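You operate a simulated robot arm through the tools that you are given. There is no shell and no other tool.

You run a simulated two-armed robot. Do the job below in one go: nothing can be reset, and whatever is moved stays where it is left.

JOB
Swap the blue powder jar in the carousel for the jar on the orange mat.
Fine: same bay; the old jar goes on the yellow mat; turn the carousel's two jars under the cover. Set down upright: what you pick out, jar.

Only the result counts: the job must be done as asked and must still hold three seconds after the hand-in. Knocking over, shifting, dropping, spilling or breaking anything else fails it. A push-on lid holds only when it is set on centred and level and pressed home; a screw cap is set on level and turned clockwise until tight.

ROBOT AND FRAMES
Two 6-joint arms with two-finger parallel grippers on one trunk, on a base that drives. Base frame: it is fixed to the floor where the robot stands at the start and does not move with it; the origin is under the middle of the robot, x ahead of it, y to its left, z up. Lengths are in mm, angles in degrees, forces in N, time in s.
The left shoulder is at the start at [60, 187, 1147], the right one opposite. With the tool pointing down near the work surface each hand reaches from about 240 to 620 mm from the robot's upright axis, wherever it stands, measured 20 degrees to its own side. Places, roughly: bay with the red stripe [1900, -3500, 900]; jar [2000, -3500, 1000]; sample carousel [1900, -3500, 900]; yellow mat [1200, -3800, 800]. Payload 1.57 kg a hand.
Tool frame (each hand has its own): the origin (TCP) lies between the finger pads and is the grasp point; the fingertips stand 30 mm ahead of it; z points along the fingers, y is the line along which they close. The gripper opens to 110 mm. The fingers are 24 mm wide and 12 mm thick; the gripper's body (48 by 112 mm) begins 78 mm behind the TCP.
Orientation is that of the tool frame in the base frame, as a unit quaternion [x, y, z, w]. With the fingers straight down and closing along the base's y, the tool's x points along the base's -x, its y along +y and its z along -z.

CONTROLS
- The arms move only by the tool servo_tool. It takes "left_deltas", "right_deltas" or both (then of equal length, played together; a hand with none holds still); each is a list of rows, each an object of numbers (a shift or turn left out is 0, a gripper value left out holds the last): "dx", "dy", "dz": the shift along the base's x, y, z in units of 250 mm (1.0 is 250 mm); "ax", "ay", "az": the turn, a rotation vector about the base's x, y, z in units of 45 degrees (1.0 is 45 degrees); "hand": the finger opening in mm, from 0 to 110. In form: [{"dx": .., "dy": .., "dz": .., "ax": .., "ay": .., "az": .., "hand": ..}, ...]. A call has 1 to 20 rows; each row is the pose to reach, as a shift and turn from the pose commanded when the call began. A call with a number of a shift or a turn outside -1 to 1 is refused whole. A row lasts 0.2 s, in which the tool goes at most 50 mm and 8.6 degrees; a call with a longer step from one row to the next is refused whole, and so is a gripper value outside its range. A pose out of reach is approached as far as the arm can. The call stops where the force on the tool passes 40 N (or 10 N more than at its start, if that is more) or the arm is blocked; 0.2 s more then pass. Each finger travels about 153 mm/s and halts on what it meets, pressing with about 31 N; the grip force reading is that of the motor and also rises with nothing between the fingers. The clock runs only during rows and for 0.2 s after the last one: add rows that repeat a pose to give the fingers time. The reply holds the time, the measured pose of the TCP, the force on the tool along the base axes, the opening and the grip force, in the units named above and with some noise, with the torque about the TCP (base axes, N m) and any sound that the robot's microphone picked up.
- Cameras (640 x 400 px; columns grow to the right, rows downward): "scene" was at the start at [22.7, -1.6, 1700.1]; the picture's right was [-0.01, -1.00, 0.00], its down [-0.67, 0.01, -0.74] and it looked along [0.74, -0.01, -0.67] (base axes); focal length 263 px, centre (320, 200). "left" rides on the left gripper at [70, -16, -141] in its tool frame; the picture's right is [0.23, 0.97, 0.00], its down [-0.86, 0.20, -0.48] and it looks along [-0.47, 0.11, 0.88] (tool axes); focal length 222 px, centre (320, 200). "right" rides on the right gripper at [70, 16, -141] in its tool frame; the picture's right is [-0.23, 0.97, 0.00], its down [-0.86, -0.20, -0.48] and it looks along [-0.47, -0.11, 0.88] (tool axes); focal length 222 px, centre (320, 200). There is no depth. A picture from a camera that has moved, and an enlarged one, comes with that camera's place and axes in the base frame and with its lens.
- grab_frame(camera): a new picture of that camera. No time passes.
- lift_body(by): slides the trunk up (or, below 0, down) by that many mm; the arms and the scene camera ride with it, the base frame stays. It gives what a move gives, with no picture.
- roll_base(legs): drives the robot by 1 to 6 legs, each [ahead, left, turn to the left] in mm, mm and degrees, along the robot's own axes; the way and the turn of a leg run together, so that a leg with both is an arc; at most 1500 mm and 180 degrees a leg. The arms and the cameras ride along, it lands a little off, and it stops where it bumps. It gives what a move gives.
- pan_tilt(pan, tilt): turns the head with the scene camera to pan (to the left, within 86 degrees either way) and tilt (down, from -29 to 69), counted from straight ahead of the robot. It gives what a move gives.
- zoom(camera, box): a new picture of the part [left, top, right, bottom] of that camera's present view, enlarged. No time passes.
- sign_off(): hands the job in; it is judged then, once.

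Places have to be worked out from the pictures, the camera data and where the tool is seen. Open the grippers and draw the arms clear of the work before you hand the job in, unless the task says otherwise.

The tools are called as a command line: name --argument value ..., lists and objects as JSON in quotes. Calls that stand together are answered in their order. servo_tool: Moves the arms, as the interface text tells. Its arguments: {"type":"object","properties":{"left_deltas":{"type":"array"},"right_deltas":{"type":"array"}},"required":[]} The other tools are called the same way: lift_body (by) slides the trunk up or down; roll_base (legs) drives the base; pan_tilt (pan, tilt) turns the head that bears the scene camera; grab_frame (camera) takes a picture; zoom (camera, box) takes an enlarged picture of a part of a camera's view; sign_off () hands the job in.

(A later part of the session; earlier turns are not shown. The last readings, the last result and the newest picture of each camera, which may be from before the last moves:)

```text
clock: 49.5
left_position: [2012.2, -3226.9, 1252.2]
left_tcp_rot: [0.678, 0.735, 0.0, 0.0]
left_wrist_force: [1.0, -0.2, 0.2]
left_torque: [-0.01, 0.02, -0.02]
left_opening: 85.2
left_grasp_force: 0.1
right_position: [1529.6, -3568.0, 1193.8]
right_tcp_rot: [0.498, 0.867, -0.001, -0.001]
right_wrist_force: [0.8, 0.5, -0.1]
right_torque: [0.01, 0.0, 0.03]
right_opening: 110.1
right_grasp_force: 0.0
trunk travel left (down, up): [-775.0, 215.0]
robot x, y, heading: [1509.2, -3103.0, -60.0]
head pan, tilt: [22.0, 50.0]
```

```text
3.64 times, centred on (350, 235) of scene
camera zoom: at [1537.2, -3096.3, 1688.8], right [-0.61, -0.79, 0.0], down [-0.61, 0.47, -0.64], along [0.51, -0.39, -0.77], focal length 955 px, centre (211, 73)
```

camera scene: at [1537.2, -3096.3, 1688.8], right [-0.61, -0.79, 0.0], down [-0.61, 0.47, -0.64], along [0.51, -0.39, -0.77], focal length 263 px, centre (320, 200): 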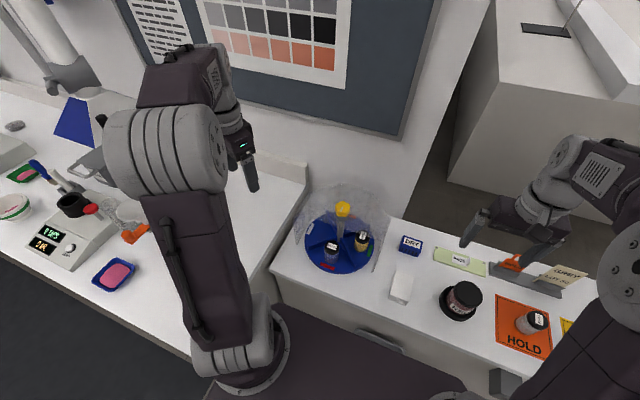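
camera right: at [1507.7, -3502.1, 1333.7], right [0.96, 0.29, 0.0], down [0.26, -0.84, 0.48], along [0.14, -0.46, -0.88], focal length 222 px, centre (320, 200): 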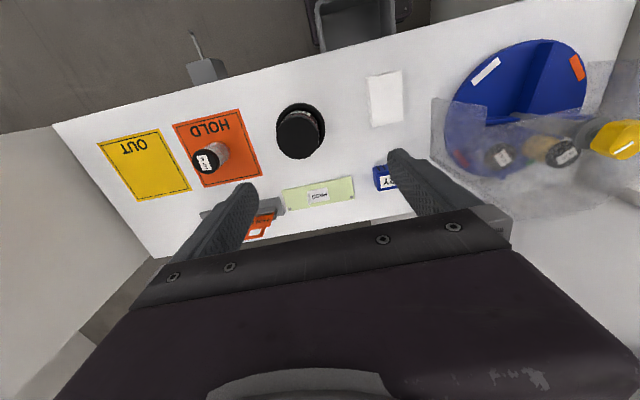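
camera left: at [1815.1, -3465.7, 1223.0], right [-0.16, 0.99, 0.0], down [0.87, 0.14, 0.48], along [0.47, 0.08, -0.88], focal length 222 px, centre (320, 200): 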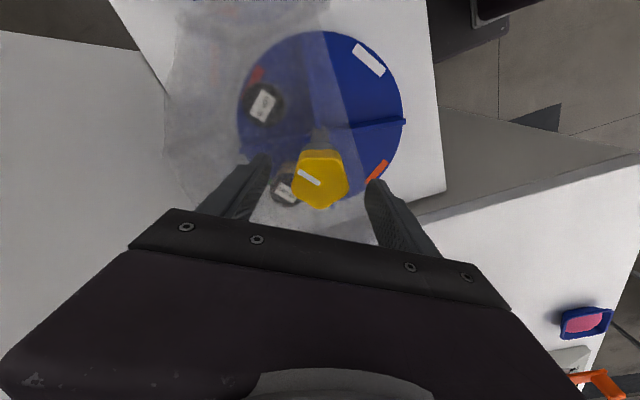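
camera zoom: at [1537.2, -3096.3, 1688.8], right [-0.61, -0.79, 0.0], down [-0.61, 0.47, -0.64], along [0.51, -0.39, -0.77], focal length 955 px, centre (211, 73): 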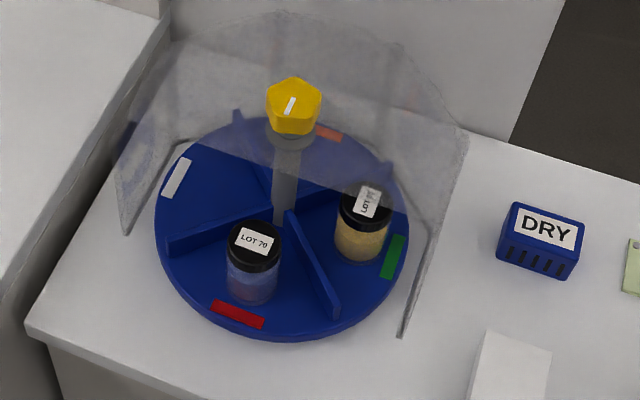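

The blue jar's lid top is at about (1852,-3387,948), standing on the disc at z≈885. I bring the right hand across in front of the cover toward it.

servo_tool --right_deltas '[{"dx": 0.16, "dy": 0.09}, {"dx": 0.32, "dy": 0.18}, {"dx": 0.48, "dy": 0.27}, {"dx": 0.64, "dy": 0.36}, {"dx": 0.8, "dy": 0.45}, {"dx": 0.8, "dy": 0.45, "hand": 75}]'

servo_tool --right_deltas '[{"dx": 0.1, "dy": 0.056, "dz": -0.05, "ax": -0.06, "ay": -0.035}, {"dx": 0.2, "dy": 0.112, "dz": -0.13, "ax": -0.12, "ay": -0.07}, {"dx": 0.3, "dy": 0.168, "dz": -0.2, "ax": -0.18, "ay": -0.104}, {"dx": 0.4, "dy": 0.224, "dz": -0.28, "ax": -0.24, "ay": -0.139}, {"dx": 0.49, "dy": 0.275, "dz": -0.36, "ax": -0.289, "ay": -0.167}, {"dx": 0.49, "dy": 0.275, "dz": -0.36, "ax": -0.289, "ay": -0.167}]'

grab_frame --camera "right"

zoom --camera "scene" --box '[260, 130, 440, 290]'

grab_frame --camera "left"

```text
clock: 50.9
left_position: [2011.1, -3228.9, 1252.3]
left_tcp_rot: [0.68, 0.734, 0.001, -0.001]
left_wrist_force: [-0.3, -0.2, 0.9]
left_torque: [-0.03, 0.06, -0.01]
left_opening: 85.1
left_grasp_force: 0.0
right_position: [1728.6, -3459.0, 1194.5]
right_tcp_rot: [0.499, 0.867, 0.0, 0.0]
right_wrist_force: [0.2, -0.1, -0.1]
right_torque: [0.03, 0.01, 0.0]
right_opening: 75.0
right_grasp_force: 0.0
trunk travel left (down, up): [-775.0, 215.0]
robot x, y, heading: [1505.7, -3101.2, -59.5]
head pan, tilt: [22.0, 50.0]
```

```text
clock: 52.3
left_position: [2011.2, -3229.3, 1253.6]
left_tcp_rot: [0.679, 0.734, 0.0, 0.0]
left_wrist_force: [-0.1, 0.2, 0.4]
left_torque: [-0.01, -0.03, 0.03]
left_opening: 84.9
left_grasp_force: 0.1
right_position: [1849.3, -3387.7, 1103.4]
right_tcp_rot: [0.494, 0.86, -0.066, 0.114]
right_wrist_force: [-0.9, 0.3, 0.0]
right_torque: [0.0, -0.03, 0.03]
right_opening: 74.8
right_grasp_force: 0.0
trunk travel left (down, up): [-775.0, 215.0]
robot x, y, heading: [1503.1, -3103.1, -59.7]
head pan, tilt: [22.0, 50.0]
```

```text
taken
camera right: at [1810.8, -3290.4, 1221.3], right [0.95, 0.3, 0.06], down [0.18, -0.71, 0.68], along [0.25, -0.64, -0.73], focal length 222 px, centre (320, 200)
```

right: 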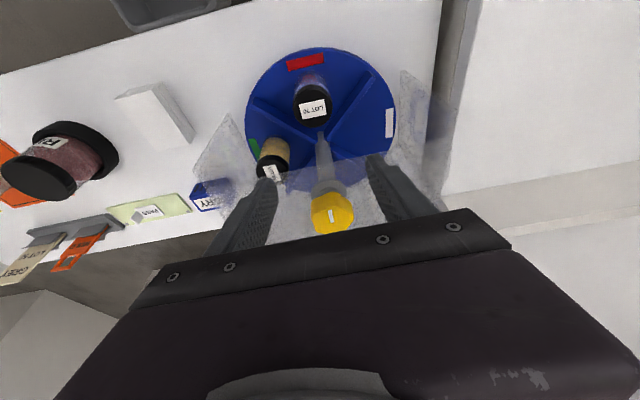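

```text
2.50 times, centred on (350, 210) of scene
camera zoom: at [1536.0, -3098.1, 1688.9], right [-0.61, -0.79, 0.0], down [-0.6, 0.47, -0.64], along [0.51, -0.39, -0.77], focal length 656 px, centre (245, 175)
```

zoom: 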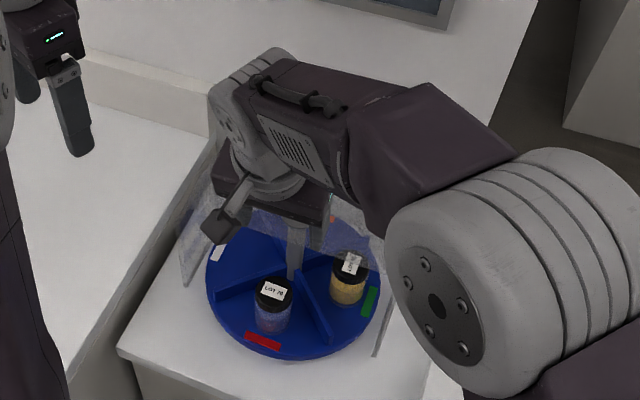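

```text
taken
camera left: at [1989.6, -3160.8, 1392.7], right [0.95, 0.3, 0.0], down [0.27, -0.84, 0.48], along [0.14, -0.46, -0.88], focal length 222 px, centre (320, 200)
```

left: 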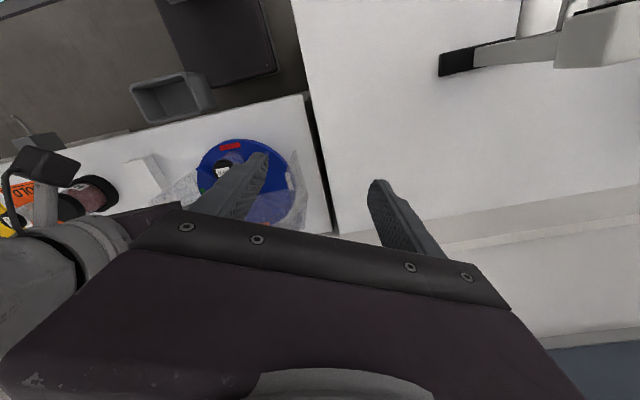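

The hand hovers over the jar with a 15° tilt, clear of the cover. I zoom on the jar in the right camera to measure its offset.

zoom --camera "right" --box '[250, 40, 410, 200]'

```text
2.50 times, centred on (330, 120) of right
camera zoom: at [1810.8, -3290.4, 1221.3], right [0.95, 0.3, 0.06], down [0.18, -0.71, 0.68], along [0.25, -0.64, -0.73], focal length 555 px, centre (295, 400)
```

zoom: 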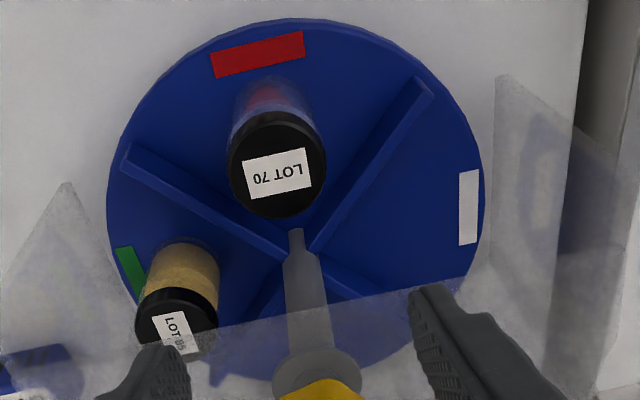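

The jar's lid centre computes to (1849,-3387), matching the hand. I descend straight to TCP z≈935 with the fingers at 66 mm.

servo_tool --right_deltas '[{"dz": -0.12, "hand": 66}, {"dz": -0.26}, {"dz": -0.4}, {"dz": -0.5}, {"dz": -0.58}, {"dz": -0.64}, {"dz": -0.674}, {"dz": -0.674}]'

grab_frame --camera "right"

zoom --camera "scene" --box '[280, 180, 420, 290]'

```text
clock: 54.1
left_position: [2011.8, -3227.8, 1251.9]
left_tcp_rot: [0.679, 0.734, 0.0, 0.0]
left_wrist_force: [0.2, -0.2, 0.3]
left_torque: [-0.01, 0.02, -0.02]
left_opening: 85.0
left_grasp_force: 0.0
right_position: [1851.9, -3388.4, 935.1]
right_tcp_rot: [0.494, 0.86, -0.066, 0.113]
right_wrist_force: [-0.3, 0.2, 0.5]
right_torque: [0.0, 0.0, -0.01]
right_opening: 66.2
right_grasp_force: 0.1
trunk travel left (down, up): [-775.0, 215.0]
robot x, y, heading: [1508.9, -3099.9, -59.9]
head pan, tilt: [22.0, 50.0]
```

```text
taken
camera right: at [1813.2, -3291.4, 1053.1], right [0.95, 0.3, 0.06], down [0.18, -0.71, 0.68], along [0.25, -0.64, -0.73], focal length 222 px, centre (320, 200)
```

right: 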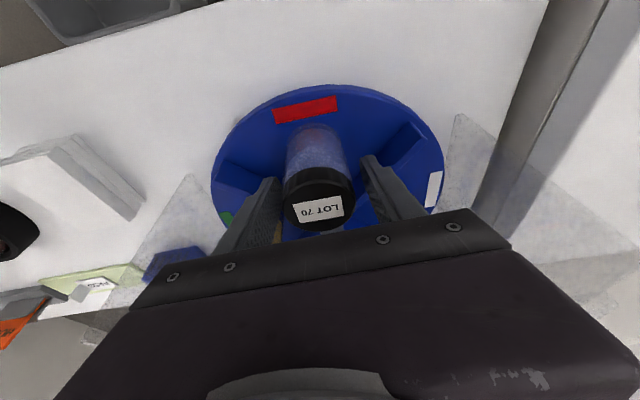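

```text
3.64 times, centred on (350, 235) of scene
camera zoom: at [1536.6, -3097.7, 1688.9], right [-0.61, -0.79, 0.0], down [-0.61, 0.47, -0.64], along [0.51, -0.39, -0.77], focal length 955 px, centre (211, 73)
```

zoom: 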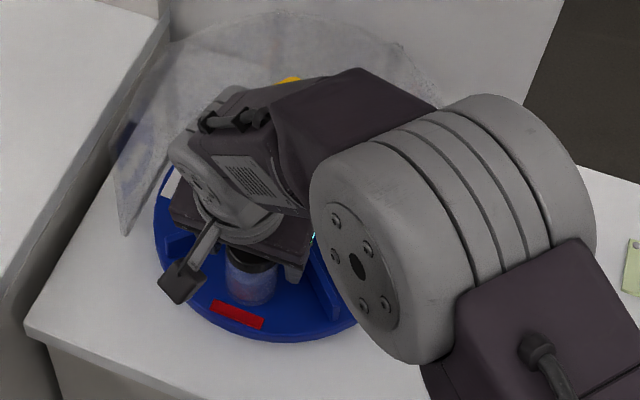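

The jar stands centred between the fingers with no contact force. I close on it and hold.

servo_tool --right_deltas '[{"hand": 56}, {"hand": 50}, {"hand": 44}, {"hand": 38}, {"hand": 38}, {"hand": 38}]'

grab_frame --camera "right"

```text
clock: 55.5
left_position: [2011.9, -3227.5, 1251.9]
left_tcp_rot: [0.679, 0.734, 0.0, 0.0]
left_wrist_force: [-0.6, -0.4, -0.2]
left_torque: [-0.01, 0.0, 0.03]
left_opening: 85.2
left_grasp_force: 0.1
right_position: [1850.7, -3388.2, 936.2]
right_tcp_rot: [0.494, 0.859, -0.065, 0.113]
right_wrist_force: [1.2, -0.4, 0.4]
right_torque: [0.04, -0.05, 0.0]
right_opening: 49.1
right_grasp_force: 30.6
trunk travel left (down, up): [-775.0, 215.0]
robot x, y, heading: [1511.0, -3101.0, -59.8]
head pan, tilt: [22.0, 50.0]
```

```text
taken
camera right: at [1813.3, -3291.4, 1053.3], right [0.95, 0.3, 0.06], down [0.18, -0.71, 0.68], along [0.25, -0.64, -0.73], focal length 222 px, centre (320, 200)
```

right: 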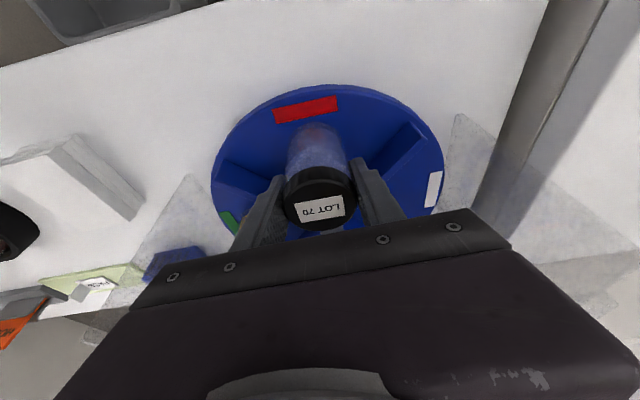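

The grip holds at 49 mm with 31 N. I lift slightly, then draw toward me while rising clear of the cover.

servo_tool --right_deltas '[{"dz": 0.03}, {"dz": 0.08}, {"dz": 0.14, "dx": -0.02, "dy": 0.035}, {"dz": 0.22, "dx": -0.05, "dy": 0.087}, {"dz": 0.32, "dx": -0.08, "dy": 0.14}, {"dz": 0.44, "dx": -0.1, "dy": 0.173}, {"dz": 0.56, "dx": -0.12, "dy": 0.208}, {"dz": 0.68, "dx": -0.14, "dy": 0.242}, {"dz": 0.76, "dx": -0.15, "dy": 0.26}, {"dz": 0.76, "dx": -0.15, "dy": 0.26}]'

grab_frame --camera "right"

grab_frame --camera "scene"

```text
clock: 57.7
left_position: [2012.8, -3228.0, 1252.0]
left_tcp_rot: [0.68, 0.733, -0.001, 0.0]
left_wrist_force: [-0.5, 0.0, 0.7]
left_torque: [-0.02, 0.02, -0.02]
left_opening: 85.0
left_grasp_force: 0.0
right_position: [1816.6, -3323.6, 1122.5]
right_tcp_rot: [0.494, 0.859, -0.066, 0.114]
right_wrist_force: [0.0, -0.3, -0.5]
right_torque: [-0.01, 0.0, 0.02]
right_opening: 49.1
right_grasp_force: 31.0
trunk travel left (down, up): [-775.0, 215.0]
robot x, y, heading: [1507.2, -3100.0, -59.8]
head pan, tilt: [22.0, 50.0]
```

```text
taken
camera right: at [1778.2, -3226.2, 1241.2], right [0.95, 0.3, 0.06], down [0.18, -0.71, 0.68], along [0.25, -0.64, -0.73], focal length 222 px, centre (320, 200)
```

right: 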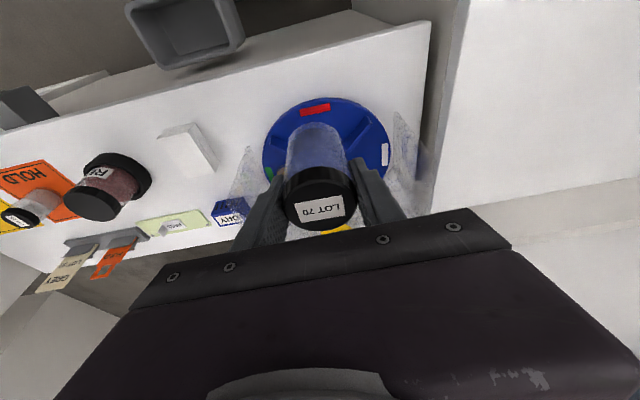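

```text
taken
camera scene: at [1537.2, -3097.9, 1688.9], right [-0.61, -0.79, 0.0], down [-0.61, 0.47, -0.64], along [0.51, -0.39, -0.77], focal length 263 px, centre (320, 200)
```

scene: 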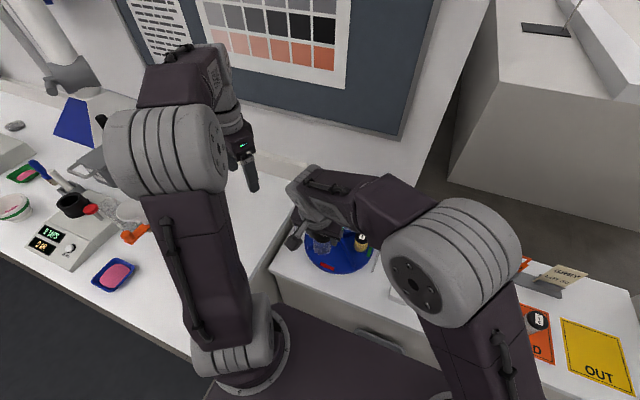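

The jar hangs upright between the fingers at z≈1120, clear of everything. I back off 50 mm and strafe right ~340 mm toward the mats.

roll_base --legs '[[-50, 0, 0], [0, -340, 0]]'

pan_tilt --pan -22 --tilt 50

grab_frame --camera "scene"

grab_frame --camera "right"

```text
clock: 60.5
left_position: [1692.4, -3358.3, 1251.2]
left_tcp_rot: [0.68, 0.733, -0.001, -0.001]
left_wrist_force: [-0.1, 0.7, -0.2]
left_torque: [0.01, 0.03, 0.02]
left_opening: 85.0
left_grasp_force: 0.0
right_position: [1495.1, -3453.1, 1122.7]
right_tcp_rot: [0.495, 0.859, -0.066, 0.112]
right_wrist_force: [0.4, -0.2, -0.6]
right_torque: [-0.06, 0.0, 0.02]
right_opening: 49.0
right_grasp_force: 30.9
trunk travel left (down, up): [-775.0, 215.0]
robot x, y, heading: [1185.3, -3231.2, -59.9]
head pan, tilt: [22.0, 50.0]
```

```text
clock: 61.6
left_position: [1690.3, -3358.6, 1251.0]
left_tcp_rot: [0.68, 0.733, 0.0, 0.0]
left_wrist_force: [0.0, -0.1, -0.5]
left_torque: [0.02, 0.0, 0.02]
left_opening: 85.2
left_grasp_force: 0.1
right_position: [1494.4, -3453.5, 1122.9]
right_tcp_rot: [0.493, 0.86, -0.066, 0.112]
right_wrist_force: [-0.1, 0.7, -0.5]
right_torque: [-0.01, 0.0, 0.02]
right_opening: 48.9
right_grasp_force: 31.3
trunk travel left (down, up): [-775.0, 215.0]
robot x, y, heading: [1185.0, -3231.9, -59.7]
head pan, tilt: [-22.0, 50.0]
```

```text
taken
camera scene: at [1166.5, -3256.0, 1688.9], right [-0.99, -0.14, 0.0], down [-0.11, 0.76, -0.64], along [0.09, -0.64, -0.77], focal length 263 px, centre (320, 200)
```

scene: 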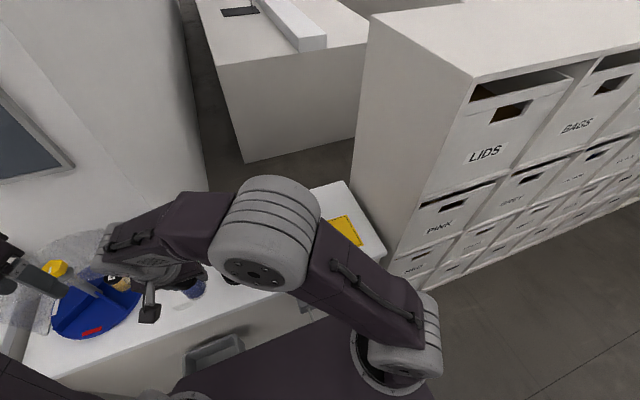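

```text
taken
camera right: at [1457.2, -3355.8, 1240.9], right [0.95, 0.3, 0.06], down [0.18, -0.71, 0.68], along [0.25, -0.64, -0.73], focal length 222 px, centre (320, 200)
```

right: 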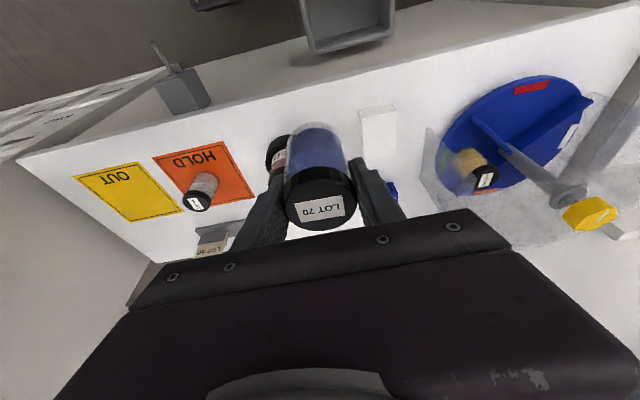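

The mats are in view and the jar is steady. I carry it at height toward the yellow mat (centre about (1181,-3785)).

servo_tool --right_deltas '[{"dx": -0.1, "dy": -0.106}, {"dx": -0.23, "dy": -0.244}, {"dx": -0.36, "dy": -0.382}, {"dx": -0.49, "dy": -0.52}, {"dx": -0.62, "dy": -0.658}, {"dx": -0.72, "dy": -0.764}, {"dx": -0.8, "dy": -0.848}]'

servo_tool --right_deltas '[{"dx": -0.1, "dy": -0.106}, {"dx": -0.22, "dy": -0.23}, {"dx": -0.34, "dy": -0.36}, {"dx": -0.42, "dy": -0.45, "dz": -0.05}, {"dx": -0.452, "dy": -0.478, "dz": -0.15}, {"dx": -0.452, "dy": -0.478, "dz": -0.15}]'

grab_frame --camera "right"

grab_frame --camera "scene"

```text
clock: 63.2
left_position: [1689.5, -3358.1, 1253.6]
left_tcp_rot: [0.679, 0.734, 0.001, 0.0]
left_wrist_force: [0.0, 0.3, 0.0]
left_torque: [0.0, -0.01, 0.02]
left_opening: 85.2
left_grasp_force: 0.0
right_position: [1293.8, -3665.4, 1123.8]
right_tcp_rot: [0.495, 0.859, -0.065, 0.113]
right_wrist_force: [0.1, -0.7, -0.7]
right_torque: [0.01, -0.03, -0.01]
right_opening: 48.9
right_grasp_force: 30.5
trunk travel left (down, up): [-775.0, 215.0]
robot x, y, heading: [1190.0, -3234.2, -60.0]
head pan, tilt: [-22.0, 50.0]
```

```text
clock: 64.6
left_position: [1691.0, -3359.0, 1253.2]
left_tcp_rot: [0.68, 0.733, 0.001, 0.0]
left_wrist_force: [0.2, -0.1, 0.3]
left_torque: [0.01, 0.0, 0.01]
left_opening: 85.1
left_grasp_force: 0.0
right_position: [1181.5, -3785.1, 1084.6]
right_tcp_rot: [0.495, 0.859, -0.065, 0.113]
right_wrist_force: [0.4, 0.7, -1.0]
right_torque: [0.0, 0.01, -0.01]
right_opening: 48.9
right_grasp_force: 31.3
trunk travel left (down, up): [-775.0, 215.0]
robot x, y, heading: [1189.2, -3232.4, -59.7]
head pan, tilt: [-22.0, 50.0]
```

```text
taken
camera right: at [1142.2, -3687.3, 1202.8], right [0.95, 0.3, 0.06], down [0.18, -0.71, 0.68], along [0.25, -0.64, -0.73], focal length 222 px, centre (320, 200)
```

right: 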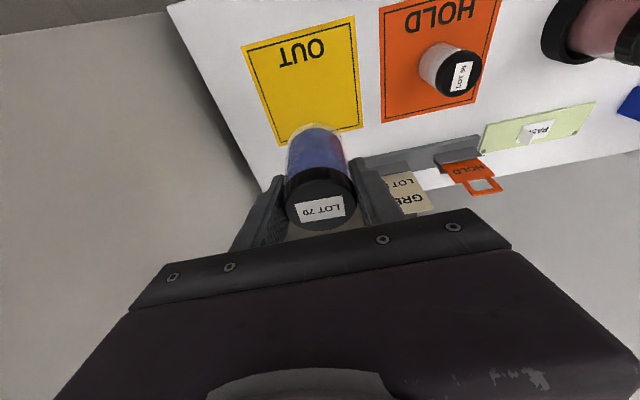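

```text
taken
camera scene: at [1165.8, -3255.6, 1688.9], right [-0.99, -0.14, 0.0], down [-0.11, 0.76, -0.64], along [0.09, -0.64, -0.77], focal length 263 px, centre (320, 200)
```

scene: 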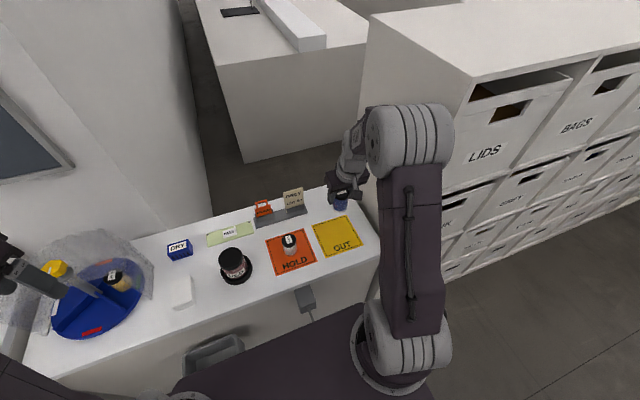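

The yellow mat's centre is about (1181,-3790), so I shift 5 mm and lower the jar to roughly 15 mm above the mat.

servo_tool --right_deltas '[{"dy": -0.02, "dz": -0.1}, {"dy": -0.02, "dz": -0.22}, {"dy": -0.02, "dz": -0.34}, {"dy": -0.02, "dz": -0.46}, {"dy": -0.02, "dz": -0.56}, {"dy": -0.02, "dz": -0.63}, {"dy": -0.02, "dz": -0.67}, {"dy": -0.02, "dz": -0.67}]'

grab_frame --camera "right"

zoom --camera "scene" --box '[270, 170, 400, 280]'

grab_frame --camera "left"

```text
clock: 66.4
left_position: [1689.7, -3358.6, 1252.5]
left_tcp_rot: [0.68, 0.734, 0.0, 0.0]
left_wrist_force: [1.2, -0.1, -0.3]
left_torque: [0.0, 0.0, 0.0]
left_opening: 85.2
left_grasp_force: 0.0
right_position: [1181.3, -3790.1, 917.5]
right_tcp_rot: [0.496, 0.859, -0.066, 0.113]
right_wrist_force: [0.1, 0.3, -0.7]
right_torque: [0.0, 0.01, -0.01]
right_opening: 48.8
right_grasp_force: 30.7
trunk travel left (down, up): [-775.0, 215.0]
robot x, y, heading: [1181.1, -3228.4, -59.7]
head pan, tilt: [-22.0, 50.0]
```

```text
taken
camera right: at [1143.4, -3692.3, 1035.3], right [0.95, 0.3, 0.06], down [0.18, -0.71, 0.68], along [0.25, -0.64, -0.73], focal length 222 px, centre (320, 200)
```

right: 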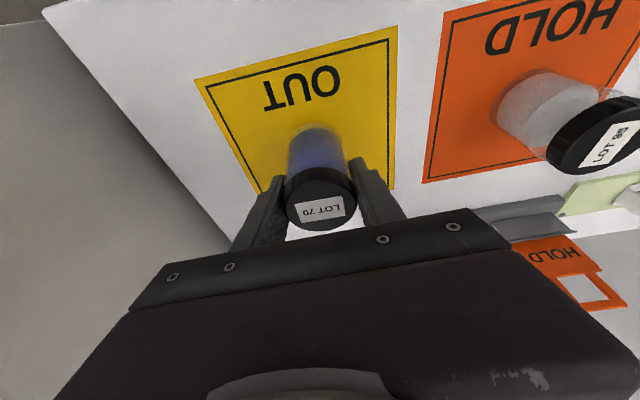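

```text
3.64 times, centred on (335, 225) of scene
camera zoom: at [1165.5, -3256.1, 1688.9], right [-0.99, -0.14, 0.0], down [-0.11, 0.76, -0.64], along [0.09, -0.64, -0.77], focal length 955 px, centre (266, 109)
```

zoom: 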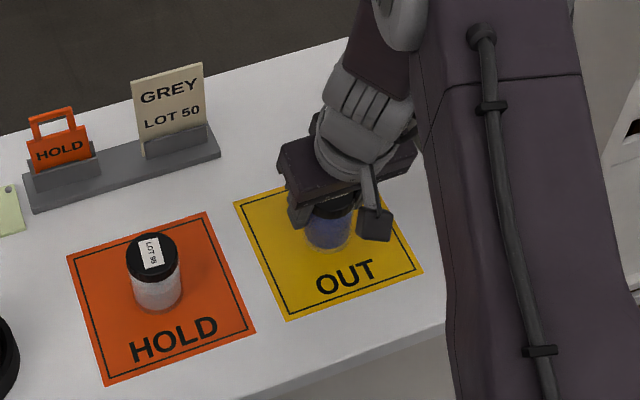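

```text
taken
camera left: at [1668.9, -3290.5, 1392.5], right [0.95, 0.3, 0.0], down [0.26, -0.84, 0.48], along [0.14, -0.46, -0.88], focal length 222 px, centre (320, 200)
```

left: 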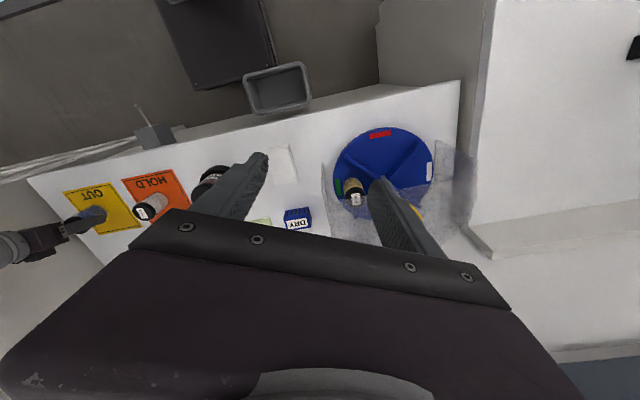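

Jar hangs over the mat; I lower in small steps watching the force.

servo_tool --right_deltas '[{"dz": -0.01}, {"dz": -0.02}, {"dz": -0.03}, {"dz": -0.04}]'

zoom --camera "right" --box '[240, 100, 400, 240]'

```text
clock: 67.4
left_position: [1691.0, -3359.0, 1252.3]
left_tcp_rot: [0.68, 0.734, -0.001, 0.001]
left_wrist_force: [0.0, 0.8, 0.1]
left_torque: [0.02, 0.01, 0.01]
left_opening: 84.9
left_grasp_force: 0.0
right_position: [1182.7, -3790.6, 908.6]
right_tcp_rot: [0.495, 0.859, -0.066, 0.113]
right_wrist_force: [0.2, 0.5, -0.1]
right_torque: [-0.02, 0.0, 0.0]
right_opening: 48.9
right_grasp_force: 31.1
trunk travel left (down, up): [-775.0, 215.0]
robot x, y, heading: [1188.1, -3231.7, -60.1]
head pan, tilt: [-22.0, 50.0]
```

```text
2.86 times, centred on (320, 170) of right
camera zoom: at [1144.5, -3692.9, 1025.6], right [0.95, 0.3, 0.06], down [0.18, -0.71, 0.68], along [0.25, -0.64, -0.73], focal length 635 px, centre (320, 286)
```

zoom: 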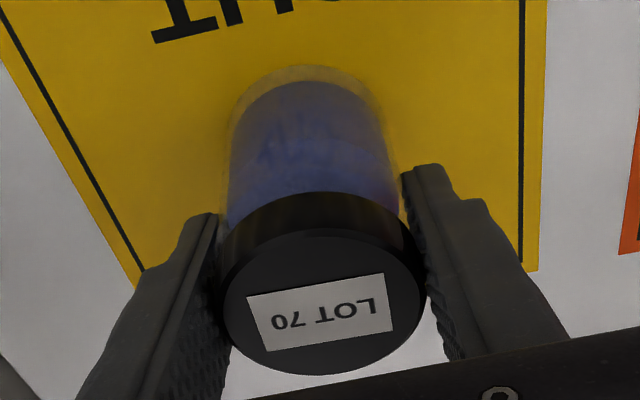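

No contact yet. I continue down in 2 mm rows.

servo_tool --right_deltas '[{"dz": -0.008}, {"dz": -0.016}, {"dz": -0.024}, {"dz": -0.032}]'

servo_tool --right_deltas '[{"dz": -0.006}, {"dz": -0.012}, {"dz": -0.018}]'

```text
clock: 68.4
left_position: [1690.4, -3357.6, 1252.3]
left_tcp_rot: [0.68, 0.733, -0.001, 0.001]
left_wrist_force: [0.6, -0.6, 0.5]
left_torque: [0.04, 0.0, -0.04]
left_opening: 85.0
left_grasp_force: 0.1
right_position: [1181.8, -3787.2, 900.6]
right_tcp_rot: [0.494, 0.859, -0.065, 0.113]
right_wrist_force: [-1.2, 1.6, 20.7]
right_torque: [-0.15, 0.34, 0.01]
right_opening: 49.3
right_grasp_force: 31.1
trunk travel left (down, up): [-775.0, 215.0]
robot x, y, heading: [1185.1, -3230.8, -59.8]
head pan, tilt: [-22.0, 50.0]
```

```text
clock: 69.2
left_position: [1691.6, -3354.5, 1252.4]
left_tcp_rot: [0.68, 0.734, -0.002, 0.0]
left_wrist_force: [-0.6, -0.7, 0.2]
left_torque: [-0.01, -0.02, 0.01]
left_opening: 84.8
left_grasp_force: 0.1
right_position: [1180.7, -3787.4, 897.9]
right_tcp_rot: [0.494, 0.859, -0.067, 0.114]
right_wrist_force: [2.8, 5.0, 21.2]
right_torque: [0.31, -0.36, 0.1]
right_opening: 48.7
right_grasp_force: 31.3
trunk travel left (down, up): [-775.0, 215.0]
robot x, y, heading: [1187.9, -3230.1, -59.9]
head pan, tilt: [-22.0, 50.0]
```

Contact force of about 21 N: the jar is seated on the mat. I ease the load and open the fingers.

servo_tool --right_deltas '[{"dz": 0.01}, {"dz": 0.01, "hand": 54}, {"dz": 0.01, "hand": 60}, {"dz": 0.01, "hand": 68}, {"dz": 0.01, "hand": 70}]'

zoom --camera "right" --box '[200, 60, 440, 240]'

zoom --camera "scene" --box '[270, 170, 400, 280]'

```text
clock: 70.4
left_position: [1690.6, -3357.6, 1252.2]
left_tcp_rot: [0.68, 0.733, 0.001, 0.0]
left_wrist_force: [-0.4, 0.2, 0.0]
left_torque: [0.01, 0.0, -0.03]
left_opening: 84.9
left_grasp_force: 0.0
right_position: [1181.1, -3789.9, 897.9]
right_tcp_rot: [0.495, 0.859, -0.066, 0.112]
right_wrist_force: [-0.2, -0.3, -0.8]
right_torque: [0.02, -0.02, -0.01]
right_opening: 70.1
right_grasp_force: 0.1
trunk travel left (down, up): [-775.0, 215.0]
robot x, y, heading: [1183.3, -3232.2, -60.0]
head pan, tilt: [-22.0, 50.0]
```

```text
2.22 times, centred on (320, 150) of right
camera zoom: at [1143.7, -3692.9, 1016.0], right [0.95, 0.3, 0.06], down [0.18, -0.71, 0.68], along [0.25, -0.64, -0.73], focal length 494 px, centre (320, 311)
```

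zoom: 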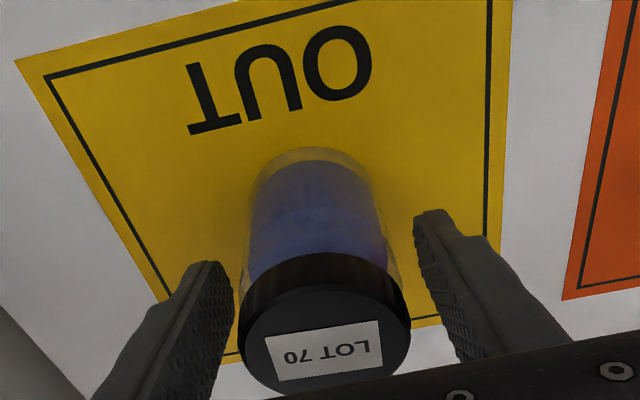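

```text
3.64 times, centred on (335, 225) of scene
camera zoom: at [1165.6, -3256.1, 1688.9], right [-0.99, -0.14, 0.0], down [-0.11, 0.76, -0.64], along [0.09, -0.64, -0.77], focal length 955 px, centre (266, 109)
```

zoom: 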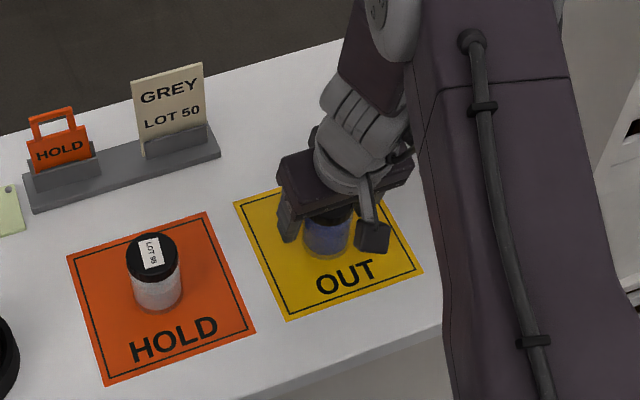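

The old jar stands upright on the yellow mat and the fingers are free. I lift straight up, then move over to the orange-mat jar at about (1334,-3709).

servo_tool --right_deltas '[{"dz": 0.06}, {"dz": 0.18}, {"dz": 0.34}, {"dz": 0.5}, {"dz": 0.62}, {"dx": 0.12, "dy": 0.064, "dz": 0.66}, {"dx": 0.28, "dy": 0.15, "dz": 0.66}, {"dx": 0.44, "dy": 0.234, "dz": 0.66}, {"dx": 0.56, "dy": 0.296, "dz": 0.66}, {"dx": 0.612, "dy": 0.324, "dz": 0.66}, {"dx": 0.612, "dy": 0.324, "dz": 0.66}]'

grab_frame --camera "right"

zoom --camera "right" --box '[240, 60, 400, 200]'

zoom --camera "scene" --box '[250, 170, 400, 290]'

```text
clock: 72.8
left_position: [1690.2, -3358.3, 1252.1]
left_tcp_rot: [0.68, 0.734, 0.0, 0.0]
left_wrist_force: [0.8, 0.2, -0.5]
left_torque: [-0.02, 0.03, -0.03]
left_opening: 85.1
left_grasp_force: 0.1
right_position: [1334.9, -3708.3, 1060.4]
right_tcp_rot: [0.495, 0.859, -0.065, 0.113]
right_wrist_force: [0.8, 0.1, -0.3]
right_torque: [0.02, 0.01, -0.03]
right_opening: 69.9
right_grasp_force: 0.0
trunk travel left (down, up): [-775.0, 215.0]
robot x, y, heading: [1185.4, -3229.6, -60.0]
head pan, tilt: [-22.0, 50.0]
```

```text
taken
camera right: at [1297.2, -3611.3, 1177.3], right [0.95, 0.3, 0.06], down [0.18, -0.71, 0.68], along [0.25, -0.64, -0.73], focal length 222 px, centre (320, 200)
```

right: 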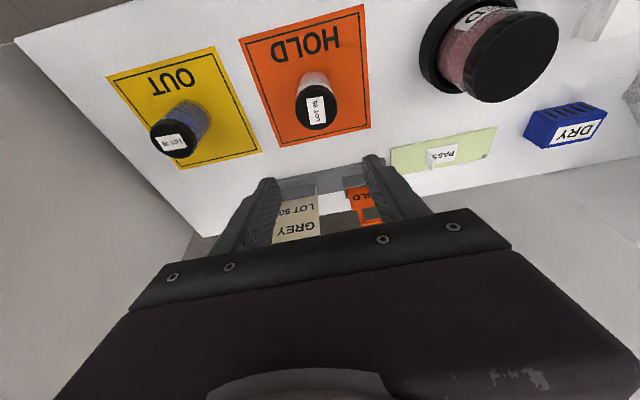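

```text
2.86 times, centred on (320, 130) of right
camera zoom: at [1297.2, -3611.3, 1177.3], right [0.95, 0.3, 0.06], down [0.18, -0.71, 0.68], along [0.25, -0.64, -0.73], focal length 635 px, centre (320, 400)
```

zoom: 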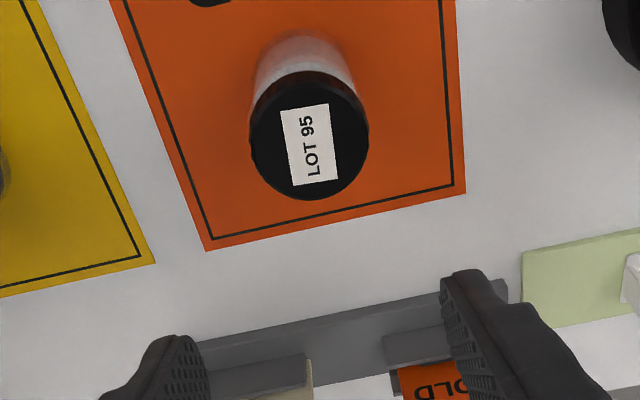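

```text
3.33 times, centred on (325, 230) of scene
camera zoom: at [1165.3, -3256.4, 1688.9], right [-0.99, -0.14, 0.0], down [-0.11, 0.76, -0.64], along [0.09, -0.64, -0.77], focal length 875 px, centre (303, 100)
```

zoom: 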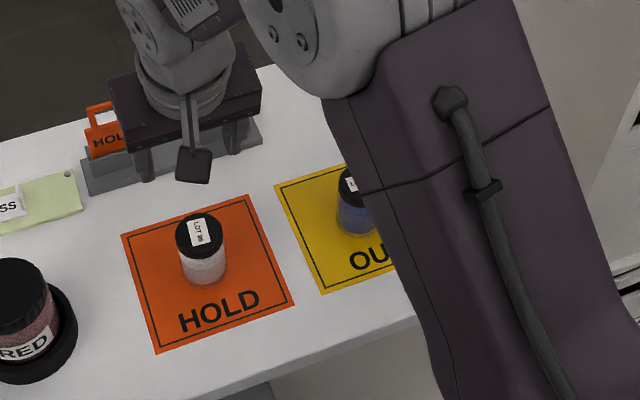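

The new jar (LOT 95) lid centre is at about (1338,-3706). I correct 3 mm and descend to TCP z≈902 with the fingers at 68 mm.

servo_tool --right_deltas '[{"dx": 0.012, "dy": 0.008, "dz": -0.12, "hand": 68}, {"dx": 0.012, "dy": 0.008, "dz": -0.26}, {"dx": 0.012, "dy": 0.008, "dz": -0.4}, {"dx": 0.012, "dy": 0.008, "dz": -0.5}, {"dx": 0.012, "dy": 0.008, "dz": -0.58}, {"dx": 0.012, "dy": 0.008, "dz": -0.634}, {"dx": 0.012, "dy": 0.008, "dz": -0.634}]'

grab_frame --camera "right"

```text
clock: 74.4
left_position: [1690.9, -3358.4, 1251.8]
left_tcp_rot: [0.68, 0.733, 0.001, 0.001]
left_wrist_force: [0.0, 0.6, -0.4]
left_torque: [-0.02, 0.0, -0.02]
left_opening: 84.8
left_grasp_force: 0.0
right_position: [1339.6, -3708.8, 904.1]
right_tcp_rot: [0.494, 0.859, -0.065, 0.113]
right_wrist_force: [0.0, 0.3, 0.2]
right_torque: [0.01, -0.04, 0.02]
right_opening: 68.0
right_grasp_force: 0.0
trunk travel left (down, up): [-775.0, 215.0]
robot x, y, heading: [1185.7, -3232.9, -60.1]
head pan, tilt: [-22.0, 50.0]
```

```text
taken
camera right: at [1301.5, -3611.2, 1021.7], right [0.95, 0.3, 0.06], down [0.18, -0.71, 0.68], along [0.25, -0.64, -0.73], focal length 222 px, centre (320, 200)
```

right: 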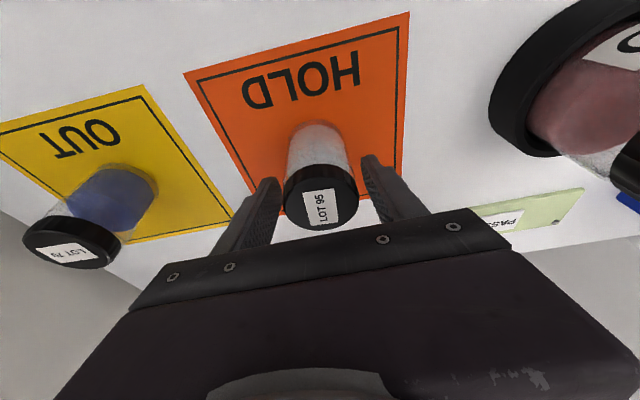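

The jar sits between the fingers as before. I close on it and then lift slowly to carrying height.

servo_tool --right_deltas '[{"hand": 56}, {"hand": 50}, {"hand": 44}, {"hand": 38}, {"hand": 38}, {"hand": 38}]'

servo_tool --right_deltas '[{"dz": 0.03}, {"dz": 0.08}, {"dz": 0.18}, {"dz": 0.32}, {"dz": 0.48}, {"dz": 0.64}, {"dz": 0.78}, {"dz": 0.88}, {"dz": 0.88}]'

grab_frame --camera "right"

grab_frame --camera "scene"

```text
clock: 75.8
left_position: [1690.5, -3359.0, 1251.0]
left_tcp_rot: [0.679, 0.734, 0.001, 0.0]
left_wrist_force: [-0.7, -0.4, -0.3]
left_torque: [-0.04, 0.03, 0.02]
left_opening: 84.7
left_grasp_force: 0.0
right_position: [1338.3, -3708.1, 904.0]
right_tcp_rot: [0.495, 0.859, -0.066, 0.112]
right_wrist_force: [-0.2, -0.3, 0.6]
right_torque: [0.05, -0.01, -0.02]
right_opening: 48.9
right_grasp_force: 30.9
trunk travel left (down, up): [-775.0, 215.0]
robot x, y, heading: [1186.0, -3233.2, -59.9]
head pan, tilt: [-22.0, 50.0]
```

```text
clock: 77.8
left_position: [1690.6, -3359.4, 1252.7]
left_tcp_rot: [0.679, 0.734, 0.0, 0.0]
left_wrist_force: [0.4, 0.6, -0.3]
left_torque: [-0.01, 0.0, 0.01]
left_opening: 85.0
left_grasp_force: 0.0
right_position: [1335.1, -3706.6, 1122.6]
right_tcp_rot: [0.494, 0.859, -0.065, 0.112]
right_wrist_force: [0.5, 0.4, -0.7]
right_torque: [0.03, 0.0, 0.03]
right_opening: 48.7
right_grasp_force: 30.8
trunk travel left (down, up): [-775.0, 215.0]
robot x, y, heading: [1181.3, -3231.5, -59.6]
head pan, tilt: [-22.0, 50.0]
```

```text
taken
camera right: at [1297.6, -3610.4, 1240.6], right [0.95, 0.3, 0.06], down [0.18, -0.71, 0.68], along [0.25, -0.64, -0.73], focal length 222 px, centre (320, 200)
```

right: 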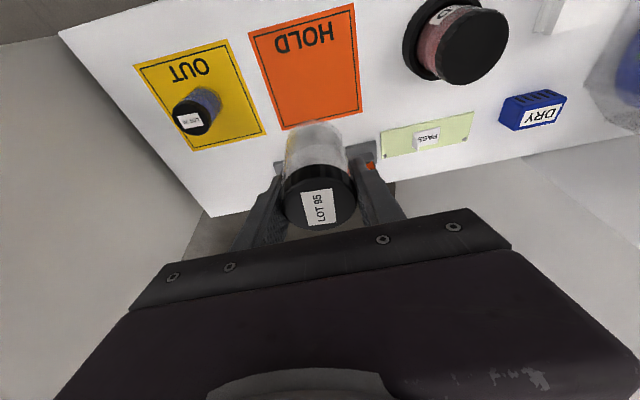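

```text
taken
camera scene: at [1165.9, -3256.7, 1688.9], right [-0.99, -0.14, 0.0], down [-0.11, 0.76, -0.64], along [0.09, -0.64, -0.77], focal length 263 px, centre (320, 200)
```

scene: 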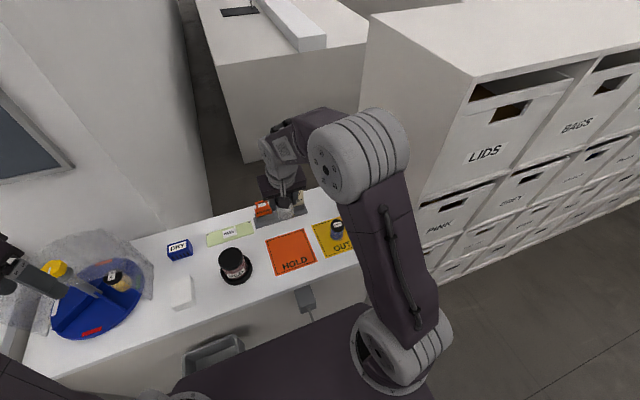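

The new jar is held well. I bring it back to the front carrying position, then drive left and forward back to the carousel station.

servo_tool --right_deltas '[{"dx": 0.08, "dy": 0.13}, {"dx": 0.18, "dy": 0.294}, {"dx": 0.28, "dy": 0.457}, {"dx": 0.38, "dy": 0.62}, {"dx": 0.47, "dy": 0.768}, {"dx": 0.55, "dy": 0.898}, {"dx": 0.6, "dy": 0.98}, {"dx": 0.6, "dy": 0.98}]'

roll_base --legs '[[0, 340, 0], [50, 0, 0]]'

pan_tilt --pan 22 --tilt 50

grab_frame --camera "right"

grab_frame --camera "scene"

```text
clock: 79.6
left_position: [1690.7, -3357.7, 1251.5]
left_tcp_rot: [0.679, 0.734, 0.001, 0.001]
left_wrist_force: [0.1, -0.3, -0.2]
left_torque: [-0.02, 0.0, -0.01]
left_opening: 84.9
left_grasp_force: 0.1
right_position: [1487.3, -3459.8, 1126.8]
right_tcp_rot: [0.495, 0.859, -0.065, 0.113]
right_wrist_force: [0.4, -0.3, -0.2]
right_torque: [-0.01, -0.04, 0.0]
right_opening: 48.9
right_grasp_force: 31.4
trunk travel left (down, up): [-775.0, 215.0]
robot x, y, heading: [1188.0, -3230.2, -60.1]
head pan, tilt: [-22.0, 50.0]
```

```text
clock: 82.3
left_position: [2005.4, -3223.9, 1253.6]
left_tcp_rot: [0.679, 0.734, 0.0, 0.003]
left_wrist_force: [-0.1, 1.5, 0.2]
left_torque: [-0.03, -0.05, 0.02]
left_opening: 85.1
left_grasp_force: 0.1
right_position: [1801.8, -3326.4, 1127.6]
right_tcp_rot: [0.494, 0.859, -0.066, 0.116]
right_wrist_force: [0.4, 1.0, -1.0]
right_torque: [-0.07, -0.05, 0.0]
right_opening: 48.9
right_grasp_force: 31.2
trunk travel left (down, up): [-775.0, 215.0]
robot x, y, heading: [1504.0, -3102.7, -59.7]
head pan, tilt: [-22.0, 50.0]
```

```text
clock: 83.4
left_position: [2007.8, -3229.0, 1251.6]
left_tcp_rot: [0.678, 0.735, -0.001, 0.001]
left_wrist_force: [-0.7, 0.7, 0.0]
left_torque: [0.02, -0.01, -0.02]
left_opening: 85.0
left_grasp_force: 0.1
right_position: [1805.2, -3332.0, 1126.2]
right_tcp_rot: [0.493, 0.86, -0.065, 0.115]
right_wrist_force: [-0.1, 0.5, -0.1]
right_torque: [0.0, -0.01, -0.02]
right_opening: 48.7
right_grasp_force: 31.5
trunk travel left (down, up): [-775.0, 215.0]
robot x, y, heading: [1498.9, -3104.5, -59.8]
head pan, tilt: [22.0, 50.0]
```

```text
taken
camera right: at [1766.8, -3233.8, 1244.3], right [0.95, 0.3, 0.06], down [0.18, -0.71, 0.68], along [0.25, -0.64, -0.73], focal length 222 px, centre (320, 200)
```

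right: 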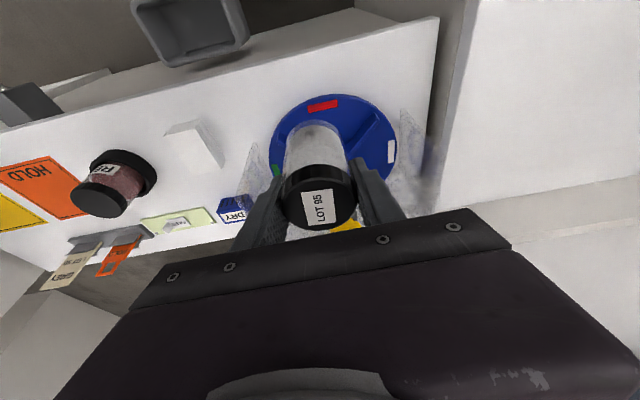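

```text
taken
camera scene: at [1532.7, -3098.2, 1688.9], right [-0.61, -0.79, 0.0], down [-0.6, 0.47, -0.64], along [0.51, -0.39, -0.77], focal length 263 px, centre (320, 200)
```

scene: 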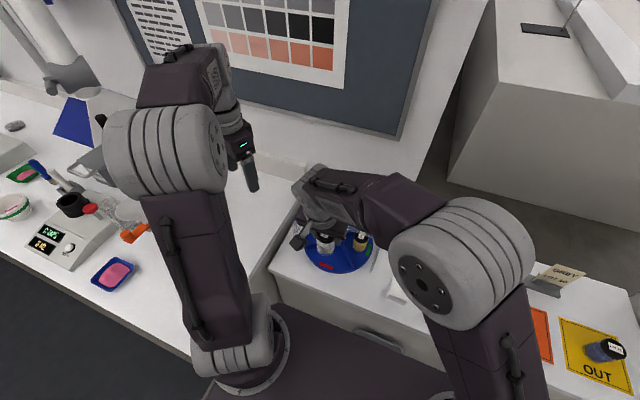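

Back at the carousel with the red stripe in front. I lower the jar in front of the cover to about 20 mm above the disc level.

servo_tool --right_deltas '[{"dx": 0.01, "dy": -0.01, "dz": -0.1}, {"dx": 0.02, "dy": -0.03, "dz": -0.24}, {"dx": 0.03, "dy": -0.05, "dz": -0.38}, {"dx": 0.04, "dy": -0.06, "dz": -0.5}, {"dx": 0.05, "dy": -0.07, "dz": -0.6}, {"dx": 0.06, "dy": -0.07, "dz": -0.644}, {"dx": 0.06, "dy": -0.07, "dz": -0.644}]'

grab_frame --camera "right"

zoom --camera "scene" --box '[280, 180, 420, 290]'

grab_frame --camera "left"

```text
clock: 85.0
left_position: [2007.9, -3230.5, 1252.8]
left_tcp_rot: [0.679, 0.734, -0.001, 0.001]
left_wrist_force: [0.8, 1.1, -1.0]
left_torque: [0.01, -0.01, -0.01]
left_opening: 84.8
left_grasp_force: 0.1
right_position: [1820.4, -3349.9, 965.1]
right_tcp_rot: [0.494, 0.86, -0.066, 0.113]
right_wrist_force: [0.0, 0.5, -1.1]
right_torque: [0.02, -0.01, 0.03]
right_opening: 48.9
right_grasp_force: 30.3
trunk travel left (down, up): [-775.0, 215.0]
robot x, y, heading: [1504.3, -3102.5, -60.1]
head pan, tilt: [22.0, 50.0]
```

```text
taken
camera right: at [1783.4, -3252.0, 1082.3], right [0.95, 0.3, 0.06], down [0.18, -0.71, 0.68], along [0.25, -0.64, -0.73], focal length 222 px, centre (320, 200)
```

right: 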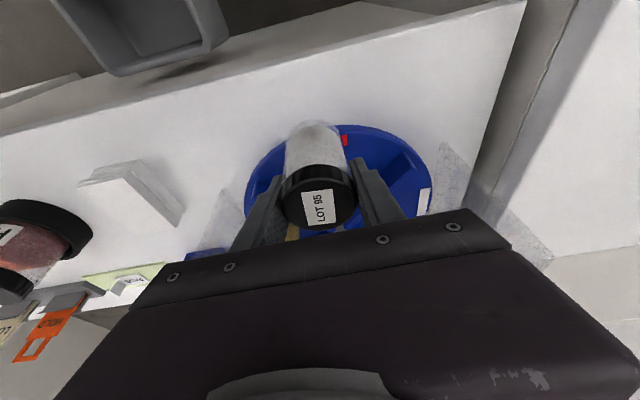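

```text
3.64 times, centred on (350, 235) of scene
camera zoom: at [1533.8, -3099.4, 1688.9], right [-0.61, -0.79, 0.0], down [-0.61, 0.47, -0.64], along [0.51, -0.39, -0.77], focal length 955 px, centre (211, 73)
```

zoom: 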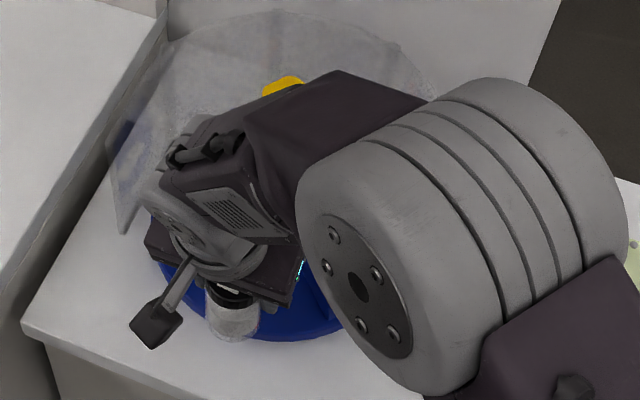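

```text
taken
camera left: at [1987.3, -3161.7, 1392.7], right [0.95, 0.3, 0.0], down [0.27, -0.84, 0.48], along [0.15, -0.46, -0.88], focal length 222 px, centre (320, 200)
```

left: 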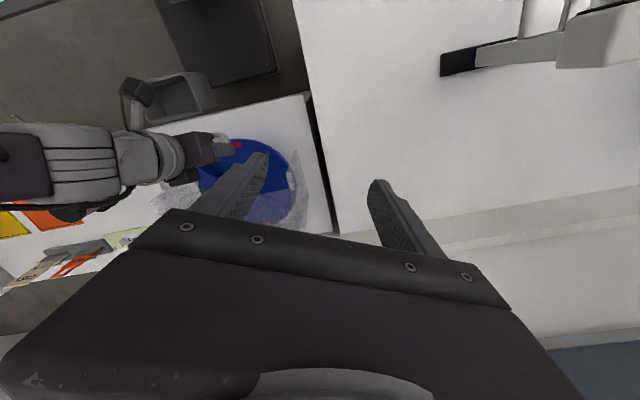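

Jar is level with the bay entrance. I move it in along the bay to (1850,-3388) at the same height.

servo_tool --right_deltas '[{"dx": 0.025, "dy": -0.032}, {"dx": 0.055, "dy": -0.071}, {"dx": 0.085, "dy": -0.11}, {"dx": 0.108, "dy": -0.139}, {"dx": 0.118, "dy": -0.152}, {"dx": 0.118, "dy": -0.152}]'

zoom --camera "right" --box '[190, 60, 450, 240]'

```text
clock: 86.4
left_position: [2009.2, -3228.7, 1253.0]
left_tcp_rot: [0.679, 0.734, 0.0, 0.001]
left_wrist_force: [-0.3, 0.8, 0.7]
left_torque: [-0.03, 0.0, -0.02]
left_opening: 85.2
left_grasp_force: 0.1
right_position: [1850.3, -3386.8, 965.7]
right_tcp_rot: [0.494, 0.86, -0.066, 0.112]
right_wrist_force: [0.4, 1.1, -0.8]
right_torque: [-0.03, 0.03, -0.02]
right_opening: 48.7
right_grasp_force: 31.0
trunk travel left (down, up): [-775.0, 215.0]
robot x, y, heading: [1504.2, -3102.0, -60.0]
head pan, tilt: [22.0, 50.0]
```

```text
2.22 times, centred on (320, 150) of right
camera zoom: at [1812.1, -3289.8, 1083.2], right [0.95, 0.3, 0.06], down [0.18, -0.71, 0.68], along [0.25, -0.64, -0.73], focal length 494 px, centre (320, 311)
```

zoom: 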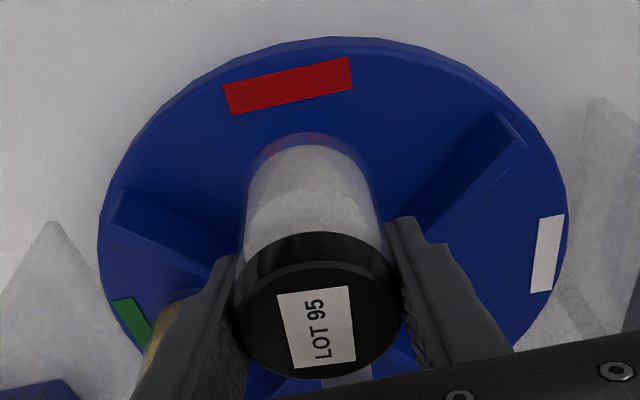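

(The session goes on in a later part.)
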